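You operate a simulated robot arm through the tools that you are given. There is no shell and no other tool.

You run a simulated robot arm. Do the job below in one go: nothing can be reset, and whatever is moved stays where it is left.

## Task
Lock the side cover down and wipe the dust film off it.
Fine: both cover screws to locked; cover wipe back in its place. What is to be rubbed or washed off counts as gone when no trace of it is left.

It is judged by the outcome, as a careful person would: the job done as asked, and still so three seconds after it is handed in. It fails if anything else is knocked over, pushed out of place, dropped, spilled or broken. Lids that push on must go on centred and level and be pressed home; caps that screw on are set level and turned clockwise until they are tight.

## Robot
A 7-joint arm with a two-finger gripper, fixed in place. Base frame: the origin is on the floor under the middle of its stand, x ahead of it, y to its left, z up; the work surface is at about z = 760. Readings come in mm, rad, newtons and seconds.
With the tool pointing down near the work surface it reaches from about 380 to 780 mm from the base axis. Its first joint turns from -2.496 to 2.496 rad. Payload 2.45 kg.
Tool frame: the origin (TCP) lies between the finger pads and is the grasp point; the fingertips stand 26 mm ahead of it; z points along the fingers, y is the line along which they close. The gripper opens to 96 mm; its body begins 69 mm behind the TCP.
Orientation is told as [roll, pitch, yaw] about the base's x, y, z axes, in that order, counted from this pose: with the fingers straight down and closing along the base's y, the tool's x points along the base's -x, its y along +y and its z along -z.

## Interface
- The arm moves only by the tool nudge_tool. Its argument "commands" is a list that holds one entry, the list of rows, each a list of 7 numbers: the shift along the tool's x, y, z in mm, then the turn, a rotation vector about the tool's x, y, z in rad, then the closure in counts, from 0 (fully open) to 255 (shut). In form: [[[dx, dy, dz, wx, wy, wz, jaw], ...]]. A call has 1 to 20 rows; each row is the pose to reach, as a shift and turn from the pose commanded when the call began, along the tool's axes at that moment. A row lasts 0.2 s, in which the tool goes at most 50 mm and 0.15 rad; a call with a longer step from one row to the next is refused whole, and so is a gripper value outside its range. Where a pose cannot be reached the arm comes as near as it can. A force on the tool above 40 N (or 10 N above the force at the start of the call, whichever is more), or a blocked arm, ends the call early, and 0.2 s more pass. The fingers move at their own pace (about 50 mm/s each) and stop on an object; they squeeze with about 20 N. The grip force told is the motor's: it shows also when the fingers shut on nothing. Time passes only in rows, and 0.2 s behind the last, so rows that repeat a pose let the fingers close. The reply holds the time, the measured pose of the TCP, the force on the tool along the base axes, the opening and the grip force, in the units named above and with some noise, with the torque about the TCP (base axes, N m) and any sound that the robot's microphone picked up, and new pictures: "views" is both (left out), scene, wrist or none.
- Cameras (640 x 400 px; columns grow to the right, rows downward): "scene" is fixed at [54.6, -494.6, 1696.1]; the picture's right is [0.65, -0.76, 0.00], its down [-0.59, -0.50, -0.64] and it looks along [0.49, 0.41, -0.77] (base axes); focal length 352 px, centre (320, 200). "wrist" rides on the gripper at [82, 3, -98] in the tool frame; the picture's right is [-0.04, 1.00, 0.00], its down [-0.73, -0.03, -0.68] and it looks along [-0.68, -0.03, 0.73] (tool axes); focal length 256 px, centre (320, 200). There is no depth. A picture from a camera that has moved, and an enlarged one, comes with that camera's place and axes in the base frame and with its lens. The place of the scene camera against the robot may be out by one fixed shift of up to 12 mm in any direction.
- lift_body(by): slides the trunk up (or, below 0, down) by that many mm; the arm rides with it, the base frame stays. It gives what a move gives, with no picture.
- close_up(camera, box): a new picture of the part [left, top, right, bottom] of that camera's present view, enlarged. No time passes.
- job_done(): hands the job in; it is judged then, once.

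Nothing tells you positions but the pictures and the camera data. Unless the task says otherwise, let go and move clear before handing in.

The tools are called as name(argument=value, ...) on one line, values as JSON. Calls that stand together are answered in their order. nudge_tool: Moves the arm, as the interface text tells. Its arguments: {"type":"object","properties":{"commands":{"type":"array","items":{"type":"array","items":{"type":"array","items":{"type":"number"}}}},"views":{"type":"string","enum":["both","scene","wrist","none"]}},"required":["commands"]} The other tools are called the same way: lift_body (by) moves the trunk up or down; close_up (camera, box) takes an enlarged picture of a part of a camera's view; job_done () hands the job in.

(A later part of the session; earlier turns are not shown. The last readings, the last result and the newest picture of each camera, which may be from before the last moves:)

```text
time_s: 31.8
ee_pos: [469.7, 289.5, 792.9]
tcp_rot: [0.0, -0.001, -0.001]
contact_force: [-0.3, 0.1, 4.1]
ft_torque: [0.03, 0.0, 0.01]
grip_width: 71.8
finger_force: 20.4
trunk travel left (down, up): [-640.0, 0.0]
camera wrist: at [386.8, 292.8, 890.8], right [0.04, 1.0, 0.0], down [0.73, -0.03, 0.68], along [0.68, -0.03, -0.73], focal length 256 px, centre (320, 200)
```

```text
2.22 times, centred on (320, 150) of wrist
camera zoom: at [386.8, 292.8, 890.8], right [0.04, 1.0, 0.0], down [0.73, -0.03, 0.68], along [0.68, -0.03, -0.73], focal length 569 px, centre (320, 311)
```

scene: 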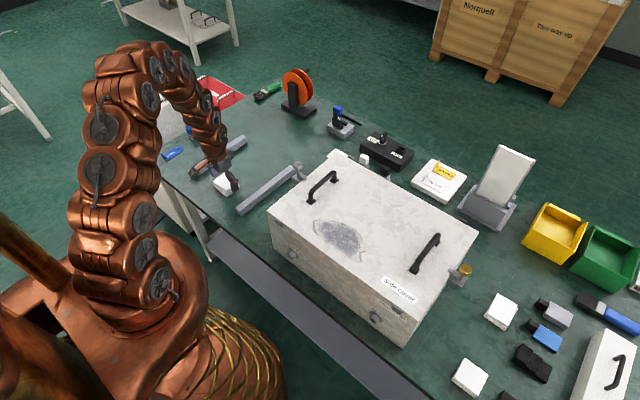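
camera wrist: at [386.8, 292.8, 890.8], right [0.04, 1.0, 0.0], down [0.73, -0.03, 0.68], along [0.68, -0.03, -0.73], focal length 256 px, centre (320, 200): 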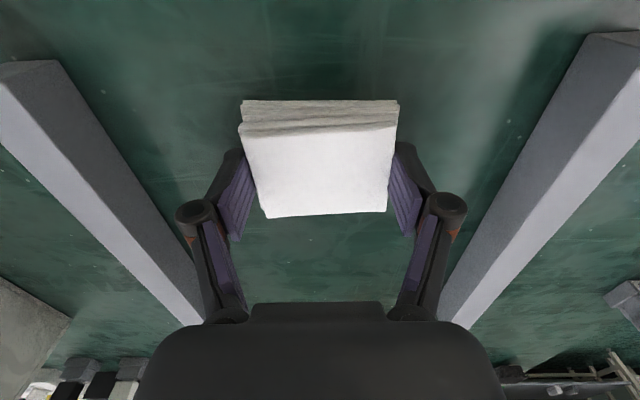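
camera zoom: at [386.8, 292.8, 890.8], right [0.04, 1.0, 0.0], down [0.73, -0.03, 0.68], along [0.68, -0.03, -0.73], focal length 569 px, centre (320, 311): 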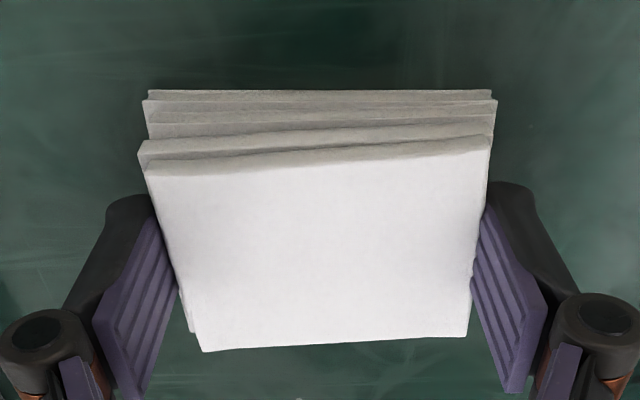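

The wipe is held (72 mm, 20 N). Lifting it straight up and checking.

nudge_tool(commands=[[[0, 0, -15, 0, 0, 0, 255], [0, 0, -40, 0, 0, 0, 255], [0, 0, -80, 0, 0, 0, 255], [0, 0, -120, 0, 0, 0, 255]]])

close_up(camera="wrist", box=[180, 60, 460, 240])

close_up(camera="scene", box=[190, 120, 270, 200])

```text
time_s: 32.8
ee_pos: [468.8, 291.0, 915.2]
tcp_rot: [0.002, 0.0, -0.002]
contact_force: [-0.1, -0.6, 0.3]
ft_torque: [-0.01, 0.06, -0.01]
grip_width: 71.7
finger_force: 19.9
trunk travel left (down, up): [-640.0, 0.0]
camera wrist: at [386.0, 293.7, 1013.0], right [0.04, 1.0, 0.0], down [0.73, -0.03, 0.68], along [0.68, -0.03, -0.73], focal length 256 px, centre (320, 200)
```

scene: 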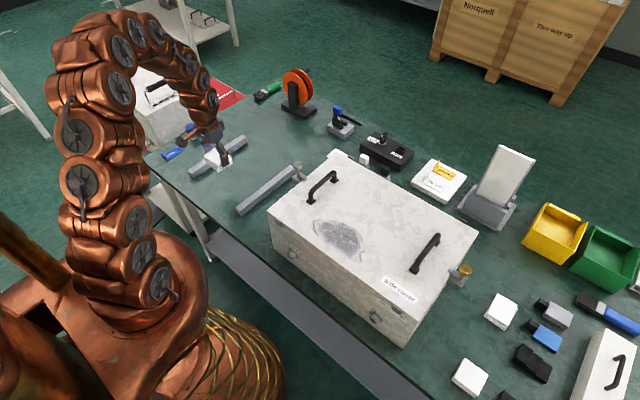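
wrist: 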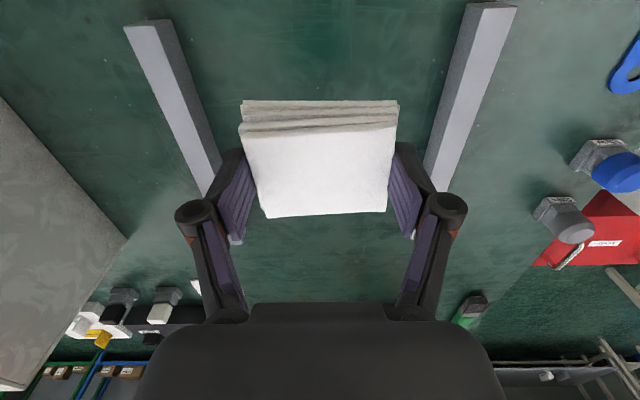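

```text
2.22 times, centred on (320, 150) of wrist
camera zoom: at [386.0, 293.7, 1013.0], right [0.04, 1.0, 0.0], down [0.73, -0.03, 0.68], along [0.68, -0.03, -0.73], focal length 569 px, centre (320, 311)
```

zoom: 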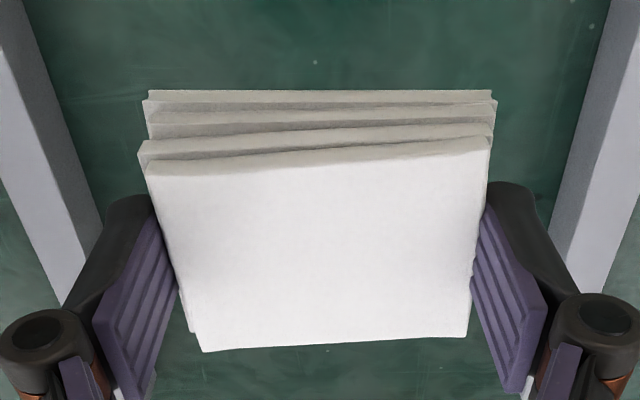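

```text
5.00 times, centred on (230, 160) of scene
camera zoom: at [54.6, -494.6, 1696.1], right [0.65, -0.76, 0.0], down [-0.59, -0.5, -0.64], along [0.49, 0.41, -0.77], focal length 1760 px, centre (770, 400)
```

zoom: 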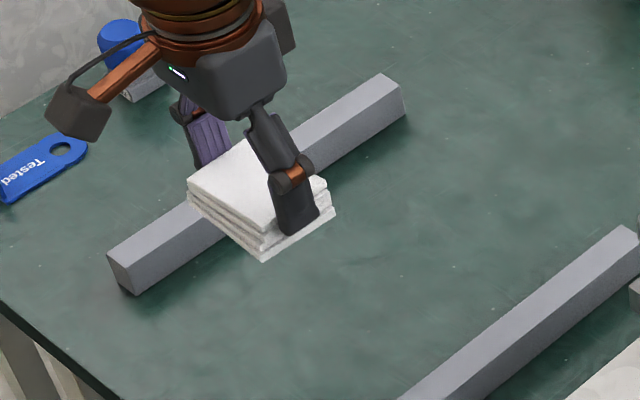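

The wipe is firmly held and level; its bottom is ~33 mm below the TCP. I'll rise to clear handles and knob, then move over the dust film.

nudge_tool(commands=[[[0, 0, -45, 0, 0, 0, 255], [0, 0, -90, 0, 0, 0, 255], [0, 0, -135, 0, 0, 0, 255], [0, 0, -170, 0, 0, 0, 255], [1, -46, -170, 0, 0, 0, 255], [3, -92, -170, 0, 0, 0, 255], [4, -138, -170, 0, 0, 0, 255], [5, -184, -170, 0, 0, 0, 255], [7, -230, -170, 0, 0, 0, 255], [8, -276, -170, 0, 0, 0, 255], [10, -322, -170, 0, 0, 0, 255], [11, -368, -170, 0, 0, 0, 255], [12, -414, -170, 0, 0, 0, 255], [13, -460, -170, 0, 0, 0, 255], [14, -470, -170, 0, 0, 0, 255]]])

close_up(camera="scene", box=[270, 170, 400, 280])

```text
time_s: 36.0
ee_pos: [455.6, -180.1, 1083.5]
tcp_rot: [0.001, 0.0, 0.0]
contact_force: [-0.6, -0.1, 0.0]
ft_torque: [0.02, 0.0, -0.02]
grip_width: 71.6
finger_force: 20.5
trunk travel left (down, up): [-640.0, 0.0]
camera wrist: at [373.1, -177.0, 1181.9], right [0.04, 1.0, 0.0], down [0.73, -0.03, 0.68], along [0.68, -0.03, -0.73], focal length 256 px, centre (320, 200)
```

scene: 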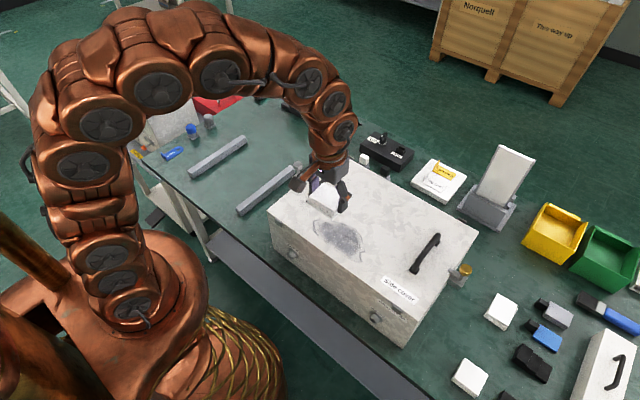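
wrist: 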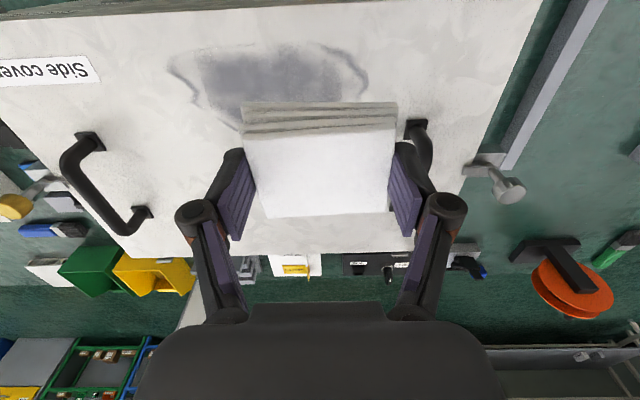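

```text
3.64 times, centred on (335, 225) of scene
camera zoom: at [54.6, -494.6, 1696.1], right [0.65, -0.76, 0.0], down [-0.59, -0.5, -0.64], along [0.49, 0.41, -0.77], focal length 1280 px, centre (266, 109)
```

zoom: 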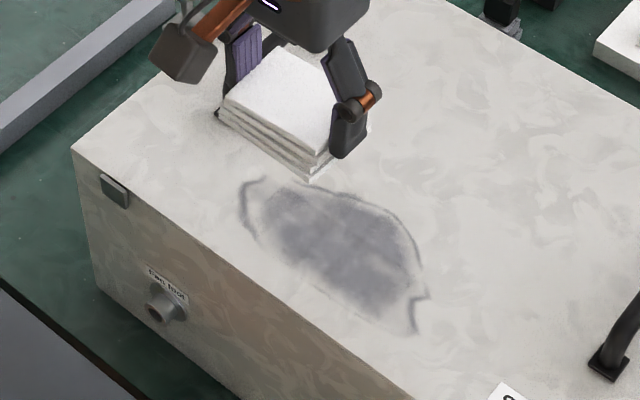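

close_up(camera="wrist", box=[150, 0, 390, 150])

```text
2.67 times, centred on (270, 75) of wrist
camera zoom: at [373.1, -177.0, 1181.9], right [0.04, 1.0, 0.0], down [0.73, -0.03, 0.68], along [0.68, -0.03, -0.73], focal length 683 px, centre (453, 533)
```

zoom: 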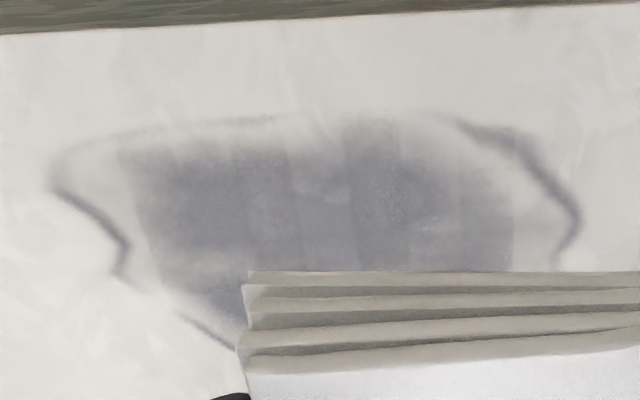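

The film spans about x 415–498, y −306…−138 on a top at z≈957. I'll come down near the film's +y end and feel for contact.

nudge_tool(commands=[[[14.6, 10, 30, 0, 0, 0, 255], [14.6, 10, 60, 0, 0, 0, 255], [14.6, 10, 80, 0, 0, 0, 255], [14.6, 10, 84, 0, 0, 0, 255]]])

```text
time_s: 37.0
ee_pos: [441.8, -171.9, 999.5]
tcp_rot: [-0.002, 0.001, -0.003]
contact_force: [0.0, 0.6, 0.2]
ft_torque: [-0.01, 0.0, 0.01]
grip_width: 71.8
finger_force: 20.2
trunk travel left (down, up): [-640.0, 0.0]
camera wrist: at [358.8, -167.9, 1096.9], right [0.04, 1.0, 0.0], down [0.73, -0.03, 0.68], along [0.68, -0.03, -0.73], focal length 256 px, centre (320, 200)
```

scene: 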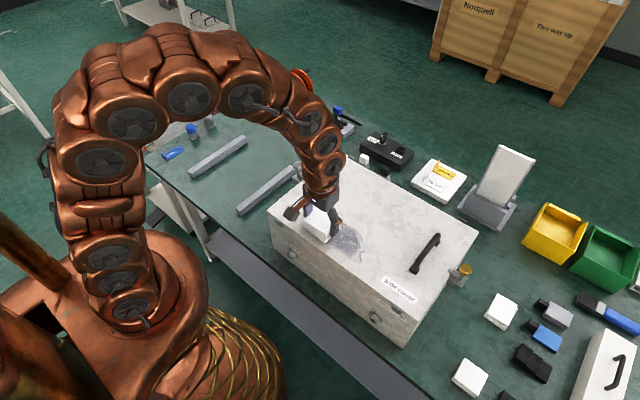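
wrist: 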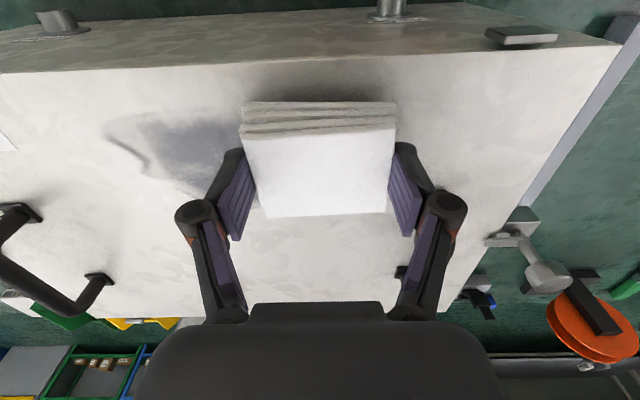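

nudge_tool(commands=[[[0, 0, 2, 0, 0, 0, 255], [0, 0, 4, 0, 0, 0, 255], [0, 0, 6, 0, 0, 0, 255]]], views="none")

close_up(camera="scene", box=[280, 180, 380, 260])

```text
time_s: 37.8
ee_pos: [439.9, -170.4, 992.6]
tcp_rot: [0.0, -0.001, -0.002]
contact_force: [0.7, -0.2, 0.8]
ft_torque: [0.01, 0.02, -0.03]
grip_width: 71.9
finger_force: 20.0
trunk travel left (down, up): [-640.0, 0.0]
```

```text
5.00 times, centred on (330, 220) of scene
camera zoom: at [54.6, -494.6, 1696.1], right [0.65, -0.76, 0.0], down [-0.59, -0.5, -0.64], along [0.49, 0.41, -0.77], focal length 1760 px, centre (270, 100)
```

zoom: 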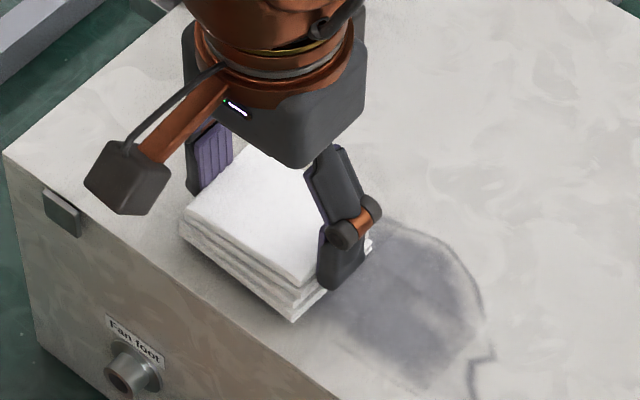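

nudge_tool(commands=[[[0, 0, 1, 0, 0, 0, 255], [0, 0, 2, 0, 0, 0, 255]]], views="none")

```text
time_s: 38.4
ee_pos: [440.4, -170.0, 991.9]
tcp_rot: [0.001, -0.001, -0.001]
contact_force: [-0.4, -0.6, 0.8]
ft_torque: [0.04, -0.03, 0.01]
grip_width: 71.7
finger_force: 20.1
trunk travel left (down, up): [-640.0, 0.0]
```

nudge_tool(commands=[[[0, 0, 1, 0, 0, 0, 255], [0, 0, 2, 0, 0, 0, 255]]], views="none")

```text
time_s: 39.0
ee_pos: [440.3, -169.2, 989.1]
tcp_rot: [0.0, 0.0, -0.001]
contact_force: [-0.4, 0.1, 0.7]
ft_torque: [0.04, -0.01, -0.03]
grip_width: 71.7
finger_force: 20.2
trunk travel left (down, up): [-640.0, 0.0]
```

nudge_tool(commands=[[[0, 0, 0.7, 0, 0, 0, 255], [0, 0, 1.4, 0, 0, 0, 255]]], views="none")

```text
time_s: 39.6
ee_pos: [441.2, -169.9, 986.8]
tcp_rot: [0.0, -0.001, -0.003]
contact_force: [0.6, 0.0, 0.8]
ft_torque: [0.03, 0.01, -0.04]
grip_width: 71.9
finger_force: 19.9
trunk travel left (down, up): [-640.0, 0.0]
```

nudge_tool(commands=[[[0, 0, 0.7, 0, 0, 0, 255], [0, 0, 1.5, 0, 0, 0, 255]]], views="none")

```text
time_s: 40.2
ee_pos: [441.5, -169.1, 986.0]
tcp_rot: [-0.001, -0.001, -0.001]
contact_force: [1.0, 0.8, 5.1]
ft_torque: [0.05, -0.05, -0.02]
grip_width: 71.6
finger_force: 20.1
trunk travel left (down, up): [-640.0, 0.0]
```

Contact at about 5 N (cover top ≈ 953). I'll sweep along −y across the film, close to the robot-side half, and look.

nudge_tool(commands=[[[0, -10, 0.2, 0, 0, 0, 255], [0, -22, 0.2, 0, 0, 0, 255], [0, -34, 0.2, 0, 0, 0, 255], [0, -46, 0.2, 0, 0, 0, 255], [0, -58, 0.2, 0, 0, 0, 255], [0, -70, 0.2, 0, 0, 0, 255], [0, -82, 0.2, 0, 0, 0, 255], [0, -94, 0.2, 0, 0, 0, 255], [0, -106, 0.2, 0, 0, 0, 255]]])

close_up(camera="scene", box=[290, 190, 390, 280])

close_up(camera="wrist", box=[180, 60, 560, 240])

```text
time_s: 42.2
ee_pos: [440.5, -275.8, 985.8]
tcp_rot: [-0.001, 0.0, -0.001]
contact_force: [0.1, 4.4, 8.2]
ft_torque: [0.16, -0.01, -0.01]
grip_width: 71.8
finger_force: 20.0
trunk travel left (down, up): [-640.0, 0.0]
camera wrist: at [358.5, -273.7, 1084.4], right [0.04, 1.0, 0.0], down [0.73, -0.03, 0.68], along [0.68, -0.03, -0.73], focal length 256 px, centre (320, 200)
```

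scene: 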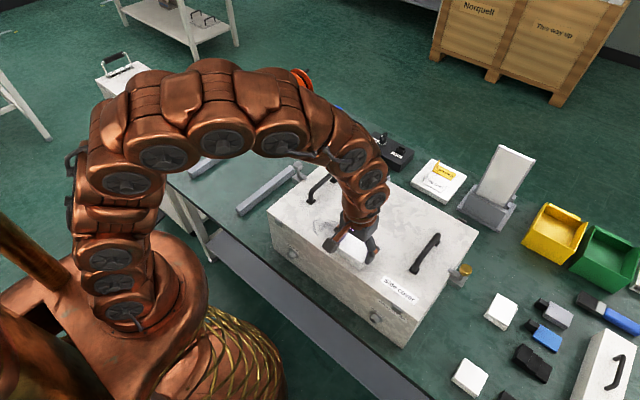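
wrist: 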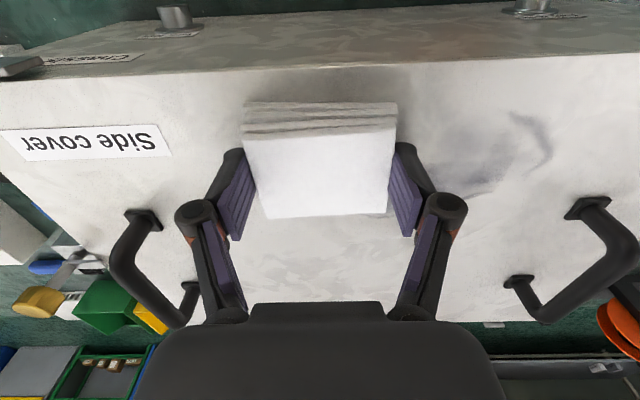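

```text
4.44 times, centred on (340, 235) of scene
camera zoom: at [54.6, -494.6, 1696.1], right [0.65, -0.76, 0.0], down [-0.59, -0.5, -0.64], along [0.49, 0.41, -0.77], focal length 1565 px, centre (231, 44)
```

zoom: 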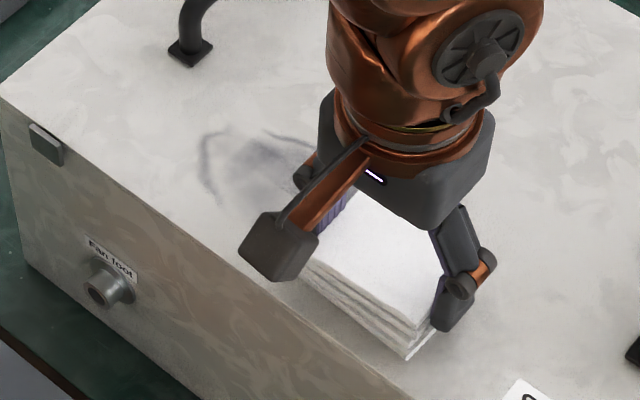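

```text
1.68 times, centred on (370, 150) of wrist
camera zoom: at [358.5, -273.7, 1084.4], right [0.04, 1.0, 0.0], down [0.73, -0.03, 0.68], along [0.68, -0.03, -0.73], focal length 431 px, centre (236, 284)
```

zoom: 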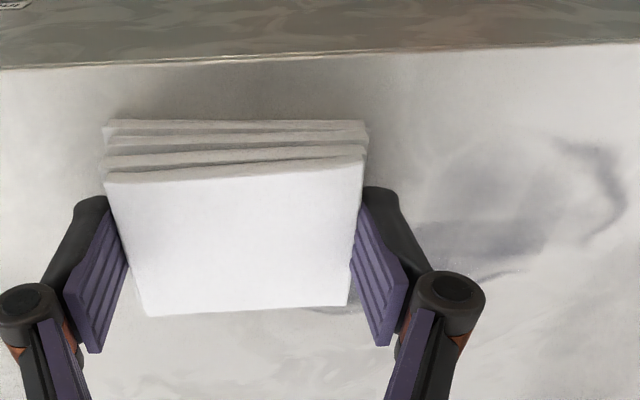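

The film fades where swept, so it works; it needs more passes. I'll go back along +y, shift to the far half of the film, and sweep again.

nudge_tool(commands=[[[0, 16, 0.1, 0, 0, 0, 255], [0, 32, 0.1, 0, 0, 0, 255], [0, 48, 0.1, 0, 0, 0, 255], [0, 64, 0.1, 0, 0, 0, 255], [0, 80, 0.1, 0, 0, 0, 255], [0, 96, 0.1, 0, 0, 0, 255], [0, 112, 0.1, 0, 0, 0, 255], [-12, 110, 0.1, 0, 0, 0, 255], [-24, 109, 0.1, 0, 0, 0, 255], [-34, 108, 0.1, 0, 0, 0, 255], [-34, 93, 0.1, 0, 0, 0, 255], [-34, 78, 0.1, 0, 0, 0, 255], [-34, 63, 0.1, 0, 0, 0, 255], [-34, 48, 0.1, 0, 0, 0, 255], [-34, 33, 0.1, 0, 0, 0, 255], [-34, 18, 0.1, 0, 0, 0, 255], [-34, 3, 0.1, 0, 0, 0, 255], [-34, 0, 0.1, 0, 0, 0, 255]]])

close_up(camera="scene", box=[290, 190, 390, 280])

close_up(camera="wrist", box=[180, 60, 560, 240])

```text
time_s: 46.0
ee_pos: [475.3, -275.6, 985.4]
tcp_rot: [-0.001, -0.001, -0.002]
contact_force: [-0.6, 0.1, -0.6]
ft_torque: [-0.01, -0.01, -0.02]
grip_width: 71.7
finger_force: 20.0
trunk travel left (down, up): [-640.0, 0.0]
camera wrist: at [392.9, -273.1, 1084.9], right [0.04, 1.0, 0.0], down [0.73, -0.03, 0.68], along [0.68, -0.03, -0.73], focal length 256 px, centre (320, 200)
```

scene: 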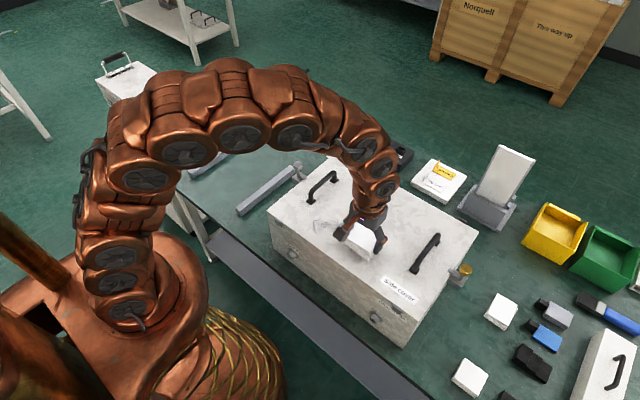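
wrist: 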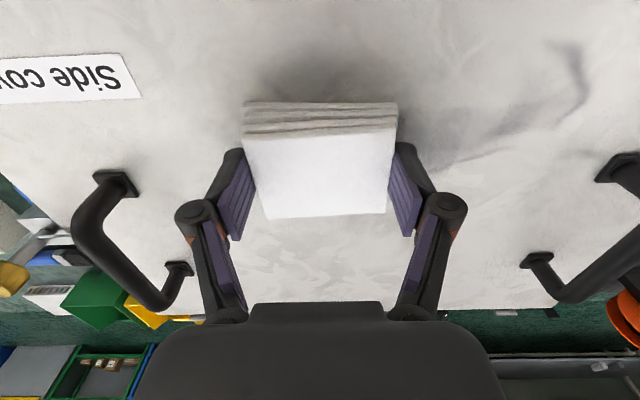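

```text
4.44 times, centred on (340, 235) of scene
camera zoom: at [54.6, -494.6, 1696.1], right [0.65, -0.76, 0.0], down [-0.59, -0.5, -0.64], along [0.49, 0.41, -0.77], focal length 1565 px, centre (231, 44)
```

zoom: 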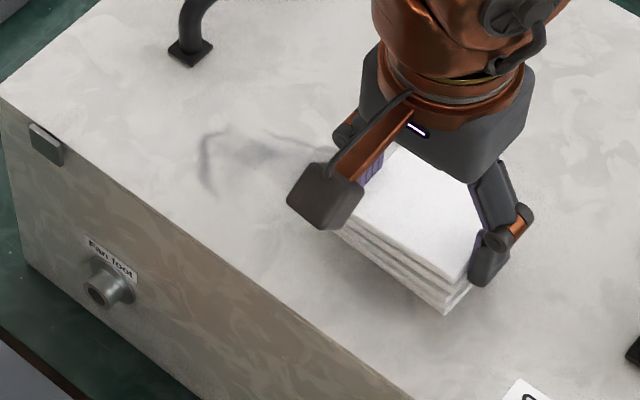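

```text
1.68 times, centred on (370, 150) of wrist
camera zoom: at [392.9, -273.1, 1084.9], right [0.04, 1.0, 0.0], down [0.73, -0.03, 0.68], along [0.68, -0.03, -0.73], focal length 431 px, centre (236, 284)
```

zoom: 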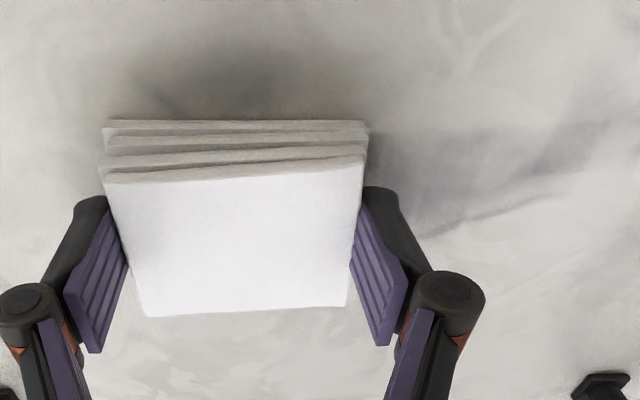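

At this position the contact force has dropped to zero, so I need to press down slightly again before sweeping.

nudge_tool(commands=[[[0, 0, 0.5, 0, 0, 0, 255], [0, 0, 1.0, 0, 0, 0, 255]]], views="none")

```text
time_s: 46.6
ee_pos: [474.8, -276.2, 986.2]
tcp_rot: [0.0, 0.001, -0.001]
contact_force: [1.4, 0.6, 6.2]
ft_torque: [0.02, -0.01, 0.02]
grip_width: 71.6
finger_force: 20.2
trunk travel left (down, up): [-640.0, 0.0]
```

nudge_tool(commands=[[[0, 12, 0.3, 0, 0, 0, 255], [0, 24, 0.3, 0, 0, 0, 255], [0, 36, 0.3, 0, 0, 0, 255], [0, 48, 0.3, 0, 0, 0, 255], [0, 60, 0.3, 0, 0, 0, 255], [0, 72, 0.3, 0, 0, 0, 255], [0, 84, 0.3, 0, 0, 0, 255], [0, 96, 0.3, 0, 0, 0, 255], [0, 108, 0.3, 0, 0, 0, 255]]], views="wrist")

close_up(camera="scene", box=[290, 190, 390, 280])

```text
time_s: 48.6
ee_pos: [475.1, -166.7, 984.7]
tcp_rot: [0.002, 0.002, -0.003]
contact_force: [0.5, -3.5, 7.7]
ft_torque: [-0.23, -0.04, 0.0]
grip_width: 71.8
finger_force: 20.1
trunk travel left (down, up): [-640.0, 0.0]
camera wrist: at [392.3, -164.4, 1082.9], right [0.04, 1.0, 0.0], down [0.73, -0.03, 0.68], along [0.68, -0.03, -0.73], focal length 256 px, centre (320, 200)
```

wrist: 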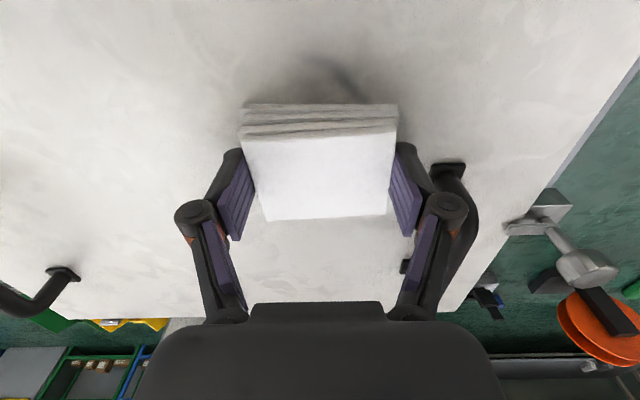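

```text
4.44 times, centred on (340, 235) of scene
camera zoom: at [54.6, -494.6, 1696.1], right [0.65, -0.76, 0.0], down [-0.59, -0.5, -0.64], along [0.49, 0.41, -0.77], focal length 1565 px, centre (231, 44)
```

zoom: 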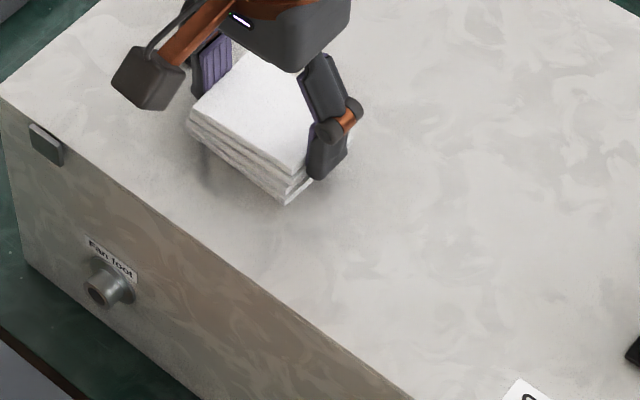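

Very effective; the far half looks clean. Now I'll go back over the near half (x≈440), where some of the film remains at the +y end.

nudge_tool(commands=[[[12, 1, -0.3, 0, 0, 0, 255], [24, 2, -0.3, 0, 0, 0, 255], [36, 3, -0.3, 0, 0, 0, 255]]], views="none")

```text
time_s: 49.4
ee_pos: [438.5, -164.4, 983.8]
tcp_rot: [0.0, 0.003, -0.003]
contact_force: [3.7, -0.1, 10.1]
ft_torque: [-0.04, -0.1, 0.02]
grip_width: 71.8
finger_force: 20.5
trunk travel left (down, up): [-640.0, 0.0]
```

nudge_tool(commands=[[[0, -12, 0, 0, 0, 0, 255], [0, -24, 0, 0, 0, 0, 255], [0, -36, 0, 0, 0, 0, 255], [0, -48, 0, 0, 0, 0, 255], [0, -60, 0, 0, 0, 0, 255], [0, -72, 0, 0, 0, 0, 255], [0, -84, 0, 0, 0, 0, 255], [0, -96, 0, 0, 0, 0, 255], [0, -112, 0, 0, 0, 0, 255], [0, -116, 0, 0, 0, 0, 255]]], views="wrist")

close_up(camera="scene", box=[290, 190, 390, 280])

close_up(camera="wrist", box=[380, 60, 600, 220])

```text
time_s: 51.6
ee_pos: [438.9, -280.8, 985.9]
tcp_rot: [0.001, 0.0, -0.002]
contact_force: [-0.1, -0.3, -0.8]
ft_torque: [0.0, 0.0, 0.0]
grip_width: 71.9
finger_force: 20.0
trunk travel left (down, up): [-640.0, 0.0]
camera wrist: at [355.7, -278.2, 1083.5], right [0.04, 1.0, 0.0], down [0.73, -0.03, 0.68], along [0.68, -0.03, -0.73], focal length 256 px, centre (320, 200)
```

wrist: 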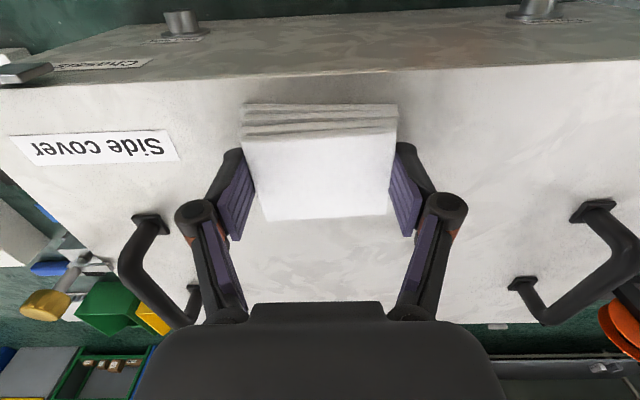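

```text
4.44 times, centred on (340, 235) of scene
camera zoom: at [54.6, -494.6, 1696.1], right [0.65, -0.76, 0.0], down [-0.59, -0.5, -0.64], along [0.49, 0.41, -0.77], focal length 1565 px, centre (231, 44)
```

zoom: 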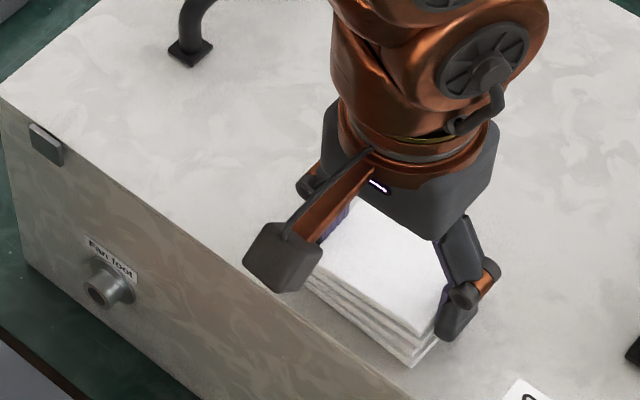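

```text
2.50 times, centred on (490, 140) of wrist
camera zoom: at [355.7, -278.2, 1083.5], right [0.04, 1.0, 0.0], down [0.73, -0.03, 0.68], along [0.68, -0.03, -0.73], focal length 640 px, centre (-105, 350)
```

zoom: 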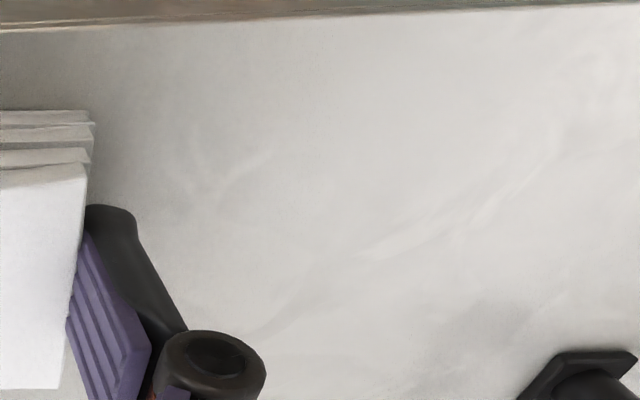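

Nearly all gone; contact is again light at this end. I'll press slightly and do another full set of passes over the whole film area to remove any trace.

nudge_tool(commands=[[[0, 0, 0.5, 0, 0, 0, 255], [0, 0, 1.0, 0, 0, 0, 255], [0, 0, 1.4, 0, 0, 0, 255]]], views="none")

```text
time_s: 52.4
ee_pos: [438.8, -279.9, 984.2]
tcp_rot: [-0.001, -0.001, -0.002]
contact_force: [1.4, -0.7, 13.9]
ft_torque: [0.04, 0.03, 0.03]
grip_width: 72.0
finger_force: 19.9
trunk travel left (down, up): [-640.0, 0.0]
```

nudge_tool(commands=[[[0, 6, -0.5, 0, 0, 0, 255], [0, 22, -0.5, 0, 0, 0, 255], [0, 38, -0.5, 0, 0, 0, 255], [0, 54, -0.5, 0, 0, 0, 255], [0, 70, -0.5, 0, 0, 0, 255], [0, 86, -0.5, 0, 0, 0, 255], [0, 102, -0.5, 0, 0, 0, 255], [0, 118, -0.5, 0, 0, 0, 255]]], views="none")

```text
time_s: 54.2
ee_pos: [438.7, -162.6, 985.2]
tcp_rot: [0.002, 0.002, -0.001]
contact_force: [0.1, -6.7, 13.8]
ft_torque: [-0.34, -0.06, -0.06]
grip_width: 71.9
finger_force: 20.4
trunk travel left (down, up): [-640.0, 0.0]
```

nudge_tool(commands=[[[-12, -1, 0, 0, 0, 0, 255], [-24, -3, 0, 0, 0, 0, 255], [-36, -5, 0.2, 0, 0, 0, 255], [-36, -20, 0.3, 0, 0, 0, 255], [-36, -35, 0.4, 0, 0, 0, 255], [-36, -50, 0.5, 0, 0, 0, 255], [-36, -65, 0.6, 0, 0, 0, 255], [-36, -80, 0.7, 0, 0, 0, 255], [-36, -95, 0.8, 0, 0, 0, 255], [-36, -115, 0.9, 0, 0, 0, 255]]], views="none")

```text
time_s: 56.4
ee_pos: [475.1, -276.7, 983.0]
tcp_rot: [-0.002, -0.001, 0.0]
contact_force: [0.0, 7.3, 11.7]
ft_torque: [0.37, 0.02, -0.04]
grip_width: 72.1
finger_force: 19.6
trunk travel left (down, up): [-640.0, 0.0]
```

nudge_tool(commands=[[[9, 0, 0, 0, 0, 0, 255], [18, -2, 0, 0, 0, 0, 255], [18, 13, -0.1, 0, 0, 0, 255], [18, 28, -0.2, 0, 0, 0, 255], [18, 43, -0.3, 0, 0, 0, 255], [18, 58, -0.4, 0, 0, 0, 255], [18, 73, -0.5, 0, 0, 0, 255], [18, 88, -0.6, 0, 0, 0, 255], [18, 103, -0.7, 0, 0, 0, 255], [18, 114, -0.8, 0, 0, 0, 255], [18, 114, -10, 0, 0, 0, 255], [18, 114, -50, 0, 0, 0, 255], [18, 114, -95, 0, 0, 0, 255]]])

close_up(camera="scene", box=[290, 190, 390, 280])

close_up(camera="wrist", box=[60, 0, 460, 200])

```text
time_s: 59.2
ee_pos: [456.8, -163.6, 1080.4]
tcp_rot: [-0.001, 0.002, -0.002]
contact_force: [0.1, 0.2, -0.5]
ft_torque: [0.04, 0.02, 0.0]
grip_width: 72.1
finger_force: 20.2
trunk travel left (down, up): [-640.0, 0.0]
camera wrist: at [374.7, -161.1, 1179.5], right [0.04, 1.0, 0.0], down [0.73, -0.03, 0.68], along [0.68, -0.03, -0.74], focal length 256 px, centre (320, 200)
```

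scene: 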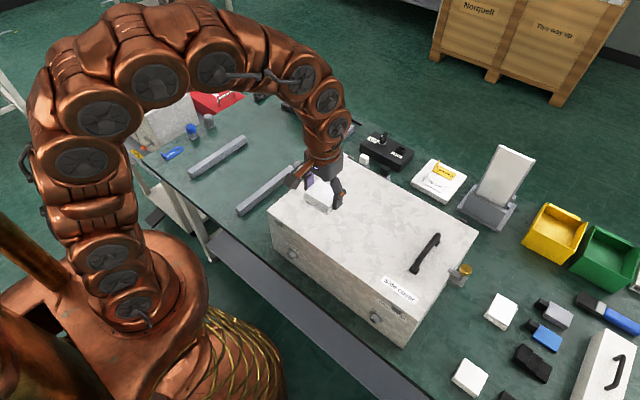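
wrist: 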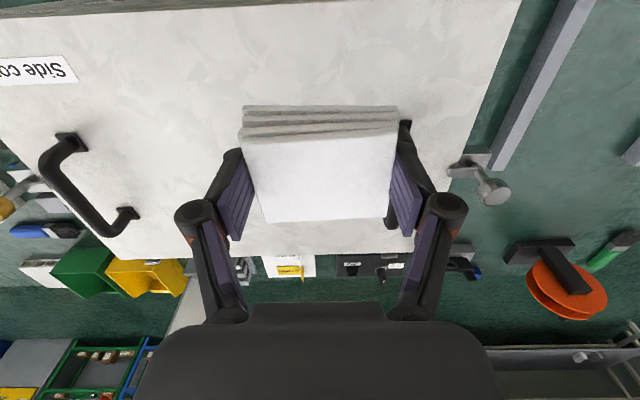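

```text
4.44 times, centred on (340, 235) of scene
camera zoom: at [54.6, -494.6, 1696.1], right [0.65, -0.76, 0.0], down [-0.59, -0.5, -0.64], along [0.49, 0.41, -0.77], focal length 1565 px, centre (231, 44)
```

zoom: 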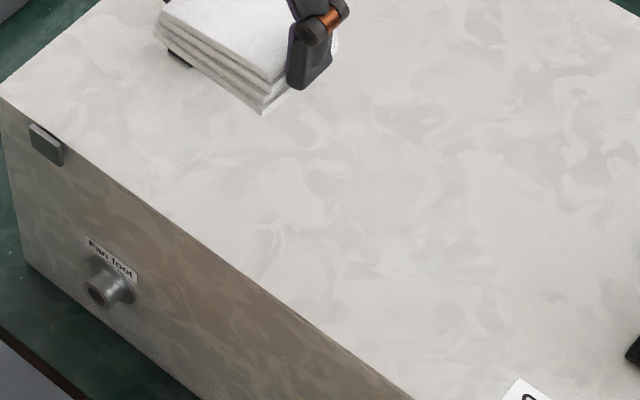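

```text
1.60 times, centred on (260, 100) of wrist
camera zoom: at [374.7, -161.1, 1179.5], right [0.04, 1.0, 0.0], down [0.73, -0.03, 0.68], along [0.68, -0.03, -0.74], focal length 410 px, centre (416, 360)
```

zoom: 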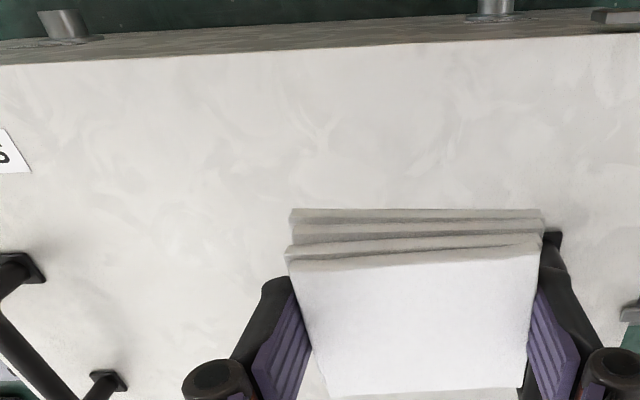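

The film seems gone. I'll examine the area at high zoom for any faint trace before putting the wipe back.

close_up(camera="scene", box=[300, 200, 340, 240])

close_up(camera="scene", box=[330, 215, 375, 260])

close_up(camera="wrist", box=[130, 20, 260, 120])

close_up(camera="wrist", box=[240, 20, 400, 110])

```text
10.00 times, centred on (320, 220) of scene
camera zoom: at [54.6, -494.6, 1696.1], right [0.65, -0.76, 0.0], down [-0.59, -0.5, -0.64], along [0.49, 0.41, -0.77], focal length 3521 px, centre (320, 0)
```

zoom: 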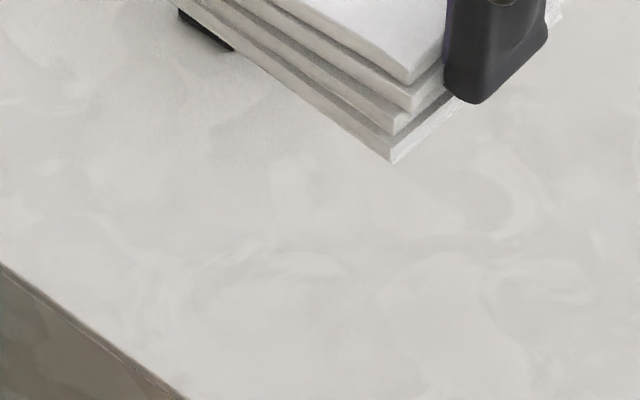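

```text
8.89 times, centred on (352, 238) of scene
camera zoom: at [54.6, -494.6, 1696.1], right [0.65, -0.76, 0.0], down [-0.59, -0.5, -0.64], along [0.49, 0.41, -0.77], focal length 3130 px, centre (31, -133)
```

zoom: 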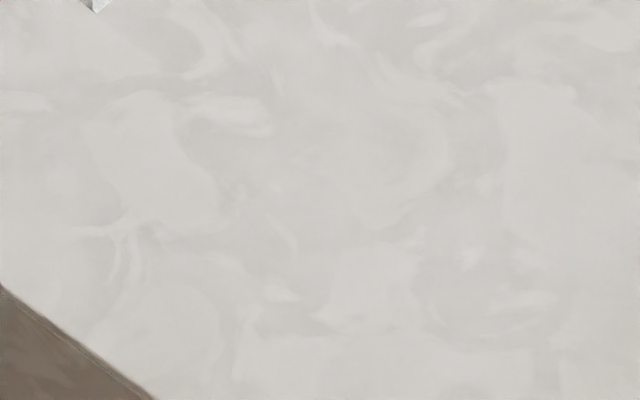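

```text
4.00 times, centred on (195, 70) of wrist
camera zoom: at [374.7, -161.1, 1179.5], right [0.04, 1.0, 0.0], down [0.73, -0.03, 0.68], along [0.68, -0.03, -0.74], focal length 1024 px, centre (820, 720)
```

zoom: 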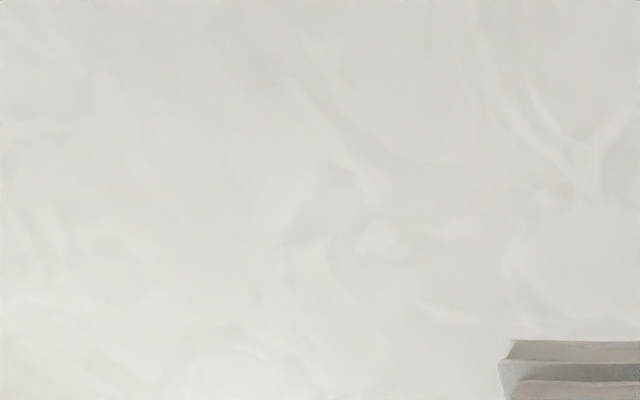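

```text
4.00 times, centred on (320, 65) of wrist
camera zoom: at [374.7, -161.1, 1179.5], right [0.04, 1.0, 0.0], down [0.73, -0.03, 0.68], along [0.68, -0.03, -0.74], focal length 1024 px, centre (320, 740)
```

zoom: 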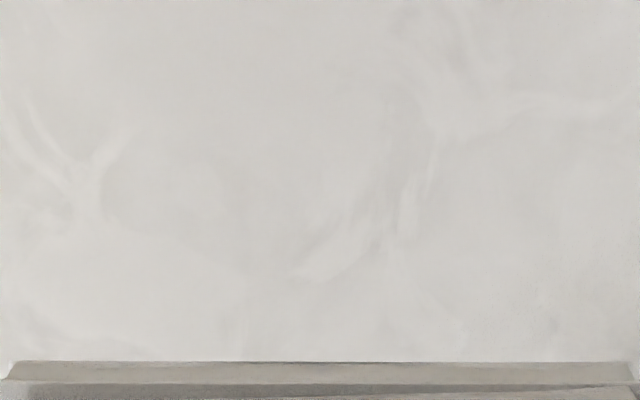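

nudge_tool(commands=[[[0, 0, -10, 0, 0, 0, 255], [-1, 46, -10, 0, 0, 0, 255], [-2, 92, -10, 0, 0, 0, 255], [-4, 138, -10, 0, 0, 0, 255], [-5, 184, -10, 0, 0, 0, 255], [-6, 230, -10, 0, 0, 0, 255], [-8, 276, -10, 0, 0, 0, 255], [-9, 322, -10, 0, 0, 0, 255], [-10, 368, -10, 0, 0, 0, 255], [-12, 414, -10, 0, 0, 0, 255], [-13, 453, -10, 0, 0, 0, 255], [-13, 453, -10, 0, 0, 0, 255]]])

close_up(camera="scene", box=[280, 180, 400, 280])

close_up(camera="scene", box=[300, 200, 350, 240])

close_up(camera="scene", box=[330, 215, 380, 265])

```text
time_s: 61.8
ee_pos: [472.2, 289.5, 1088.9]
tcp_rot: [0.001, 0.0, -0.002]
contact_force: [0.2, 0.1, -0.4]
ft_torque: [0.01, 0.03, -0.02]
grip_width: 72.0
finger_force: 20.0
trunk travel left (down, up): [-640.0, 0.0]
camera wrist: at [389.8, 293.0, 1188.0], right [0.04, 1.0, 0.0], down [0.73, -0.03, 0.68], along [0.68, -0.03, -0.73], focal length 256 px, centre (320, 200)
```

scene: 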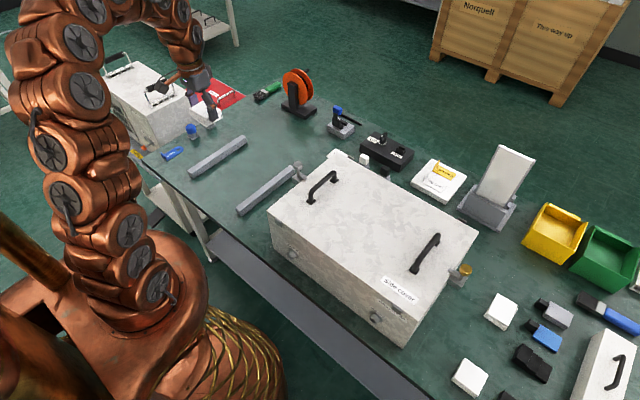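
wrist: 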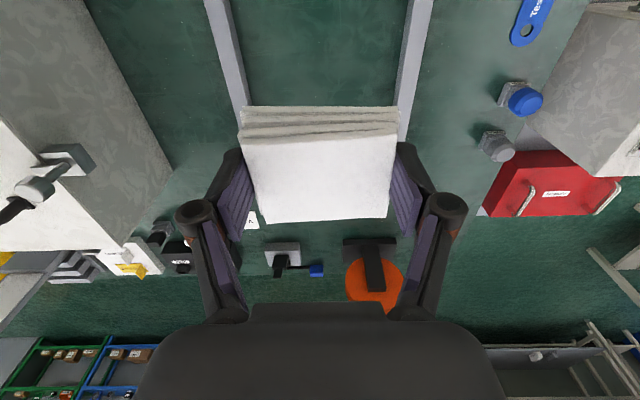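

```text
4.00 times, centred on (340, 230) of scene
camera zoom: at [54.6, -494.6, 1696.1], right [0.65, -0.76, 0.0], down [-0.59, -0.5, -0.64], along [0.49, 0.41, -0.77], focal length 1408 px, centre (240, 80)
```

zoom: 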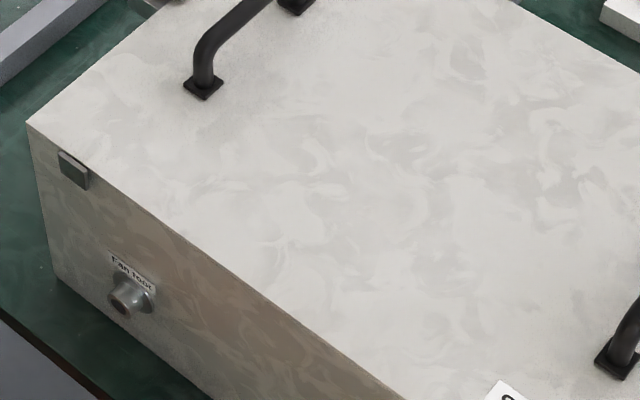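

```text
10.00 times, centred on (325, 220) of scene
camera zoom: at [54.6, -494.6, 1696.1], right [0.65, -0.76, 0.0], down [-0.59, -0.5, -0.64], along [0.49, 0.41, -0.77], focal length 3521 px, centre (270, 0)
```

zoom: 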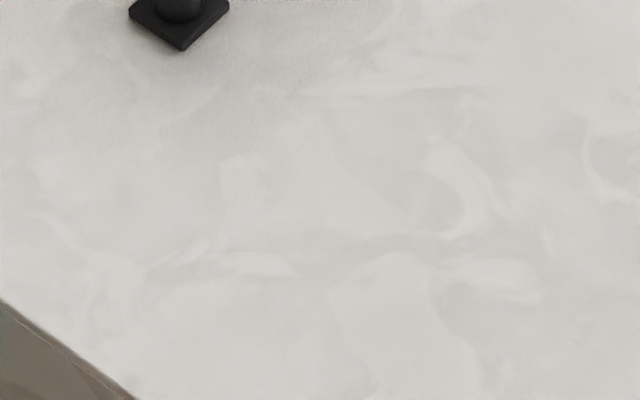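

```text
8.00 times, centred on (355, 240) of scene
camera zoom: at [54.6, -494.6, 1696.1], right [0.65, -0.76, 0.0], down [-0.59, -0.5, -0.64], along [0.49, 0.41, -0.77], focal length 2817 px, centre (40, -120)
```

zoom: 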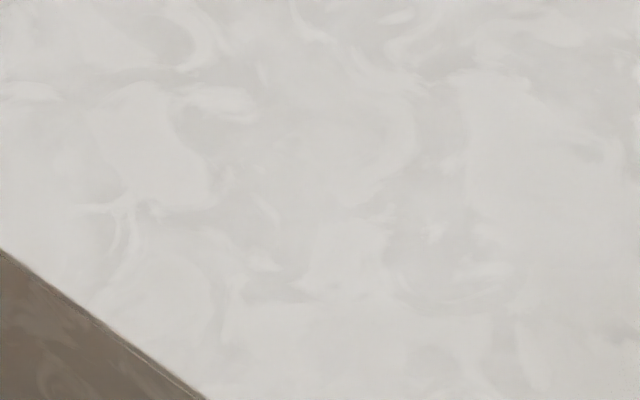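

The cover is clean with no trace visible. By summing my commanded shifts, the wipe's original pick-up pose is 0.4 mm/1 mm sideways and ~295 mm down from here, so I'll lower it back there.

nudge_tool(commands=[[[0.4, 1, 45, 0, 0, 0, 255], [0.4, 1, 90, 0, 0, 0, 255], [0.4, 1, 135, 0, 0, 0, 255], [0.4, 1, 180, 0, 0, 0, 255], [0.4, 1, 220, 0, 0, 0, 255], [0.4, 1, 250, 0, 0, 0, 255], [0.4, 1, 275, 0, 0, 0, 255], [0.4, 1, 288, 0, 0, 0, 255], [0.4, 1, 290, 0, 0, 0, 255]]])

close_up(camera="scene", box=[205, 165, 250, 200])

```text
time_s: 63.8
ee_pos: [469.7, 291.1, 798.0]
tcp_rot: [0.001, 0.0, -0.001]
contact_force: [0.0, -0.3, 0.2]
ft_torque: [-0.02, 0.0, 0.01]
grip_width: 71.6
finger_force: 19.8
trunk travel left (down, up): [-640.0, 0.0]
camera wrist: at [388.0, 292.5, 895.7], right [0.04, 1.0, 0.0], down [0.73, -0.03, 0.68], along [0.68, -0.03, -0.73], focal length 256 px, centre (320, 200)
```

scene: 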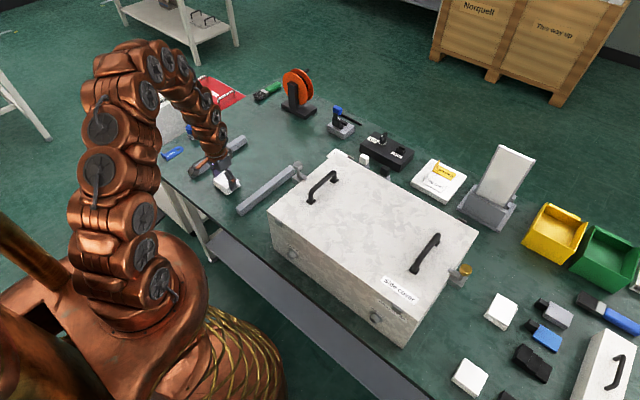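
wrist: 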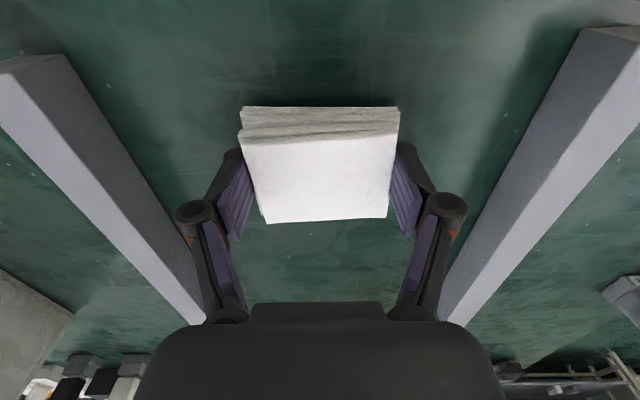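

```text
11.43 times, centred on (228, 182) of scene
camera zoom: at [54.6, -494.6, 1696.1], right [0.65, -0.76, 0.0], down [-0.59, -0.5, -0.64], along [0.49, 0.41, -0.77], focal length 4024 px, centre (1377, 400)
```

zoom: 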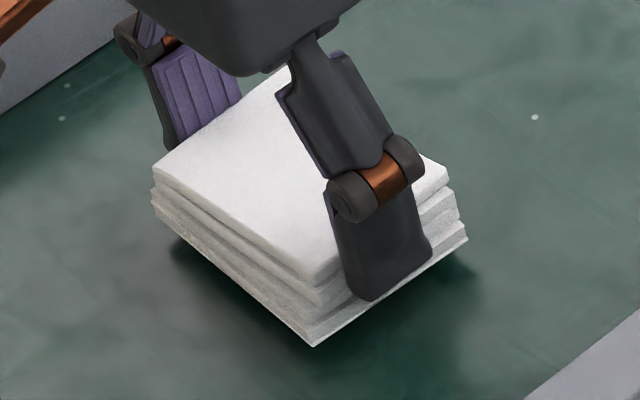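

nudge_tool(commands=[[[0, 0, 2, 0, 0, 0, 255], [0, 0, 4, 0, 0, 0, 255], [0, 0, 5, 0, 0, 0, 255]]], views="none")

close_up(camera="scene", box=[205, 165, 250, 200])

```text
time_s: 64.6
ee_pos: [470.3, 288.9, 792.5]
tcp_rot: [0.001, -0.002, -0.003]
contact_force: [0.2, -0.3, 0.3]
ft_torque: [0.0, 0.02, -0.03]
grip_width: 71.8
finger_force: 19.9
trunk travel left (down, up): [-640.0, 0.0]
```

```text
11.43 times, centred on (228, 182) of scene
camera zoom: at [54.6, -494.6, 1696.1], right [0.65, -0.76, 0.0], down [-0.59, -0.5, -0.64], along [0.49, 0.41, -0.77], focal length 4024 px, centre (1377, 400)
```

zoom: 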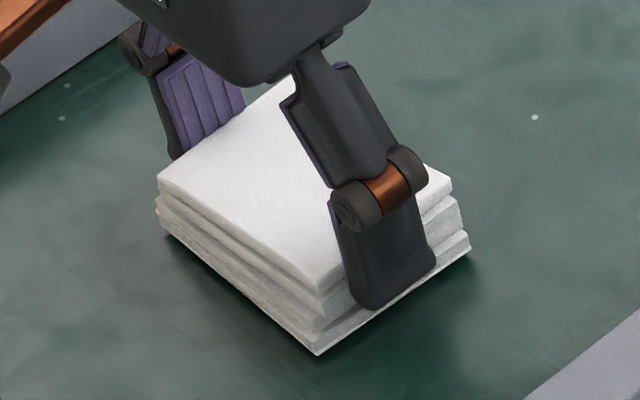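

nudge_tool(commands=[[[0, 0, 1, 0, 0, 0, 255], [0, 0, 1.7, 0, 0, 0, 255]]], views="none")

```text
time_s: 65.2
ee_pos: [472.0, 289.0, 790.9]
tcp_rot: [0.0, -0.001, 0.0]
contact_force: [0.0, 0.3, 0.3]
ft_torque: [-0.01, 0.0, 0.0]
grip_width: 71.9
finger_force: 20.2
trunk travel left (down, up): [-640.0, 0.0]
```

nudge_tool(commands=[[[0, 0, 0.8, 0, 0, 0, 255], [0, 0, 1.5, 0, 0, 0, 255]]], views="none")

close_up(camera="scene", box=[205, 165, 250, 200])

```text
time_s: 65.8
ee_pos: [470.6, 290.6, 790.0]
tcp_rot: [0.0, 0.001, -0.002]
contact_force: [0.1, -0.1, 0.7]
ft_torque: [-0.02, 0.02, 0.0]
grip_width: 71.9
finger_force: 19.7
trunk travel left (down, up): [-640.0, 0.0]
```

```text
11.43 times, centred on (228, 182) of scene
camera zoom: at [54.6, -494.6, 1696.1], right [0.65, -0.76, 0.0], down [-0.59, -0.5, -0.64], along [0.49, 0.41, -0.77], focal length 4024 px, centre (1377, 400)
```

zoom: 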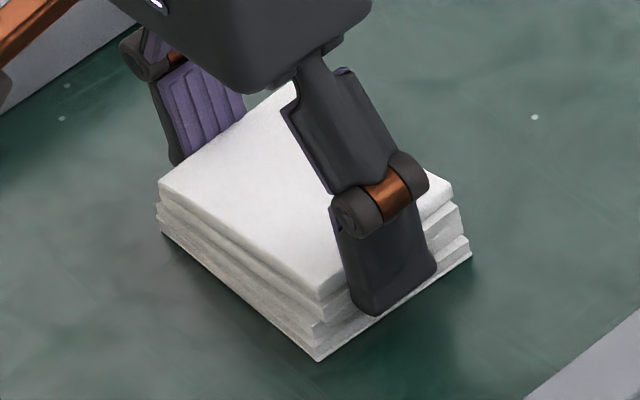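

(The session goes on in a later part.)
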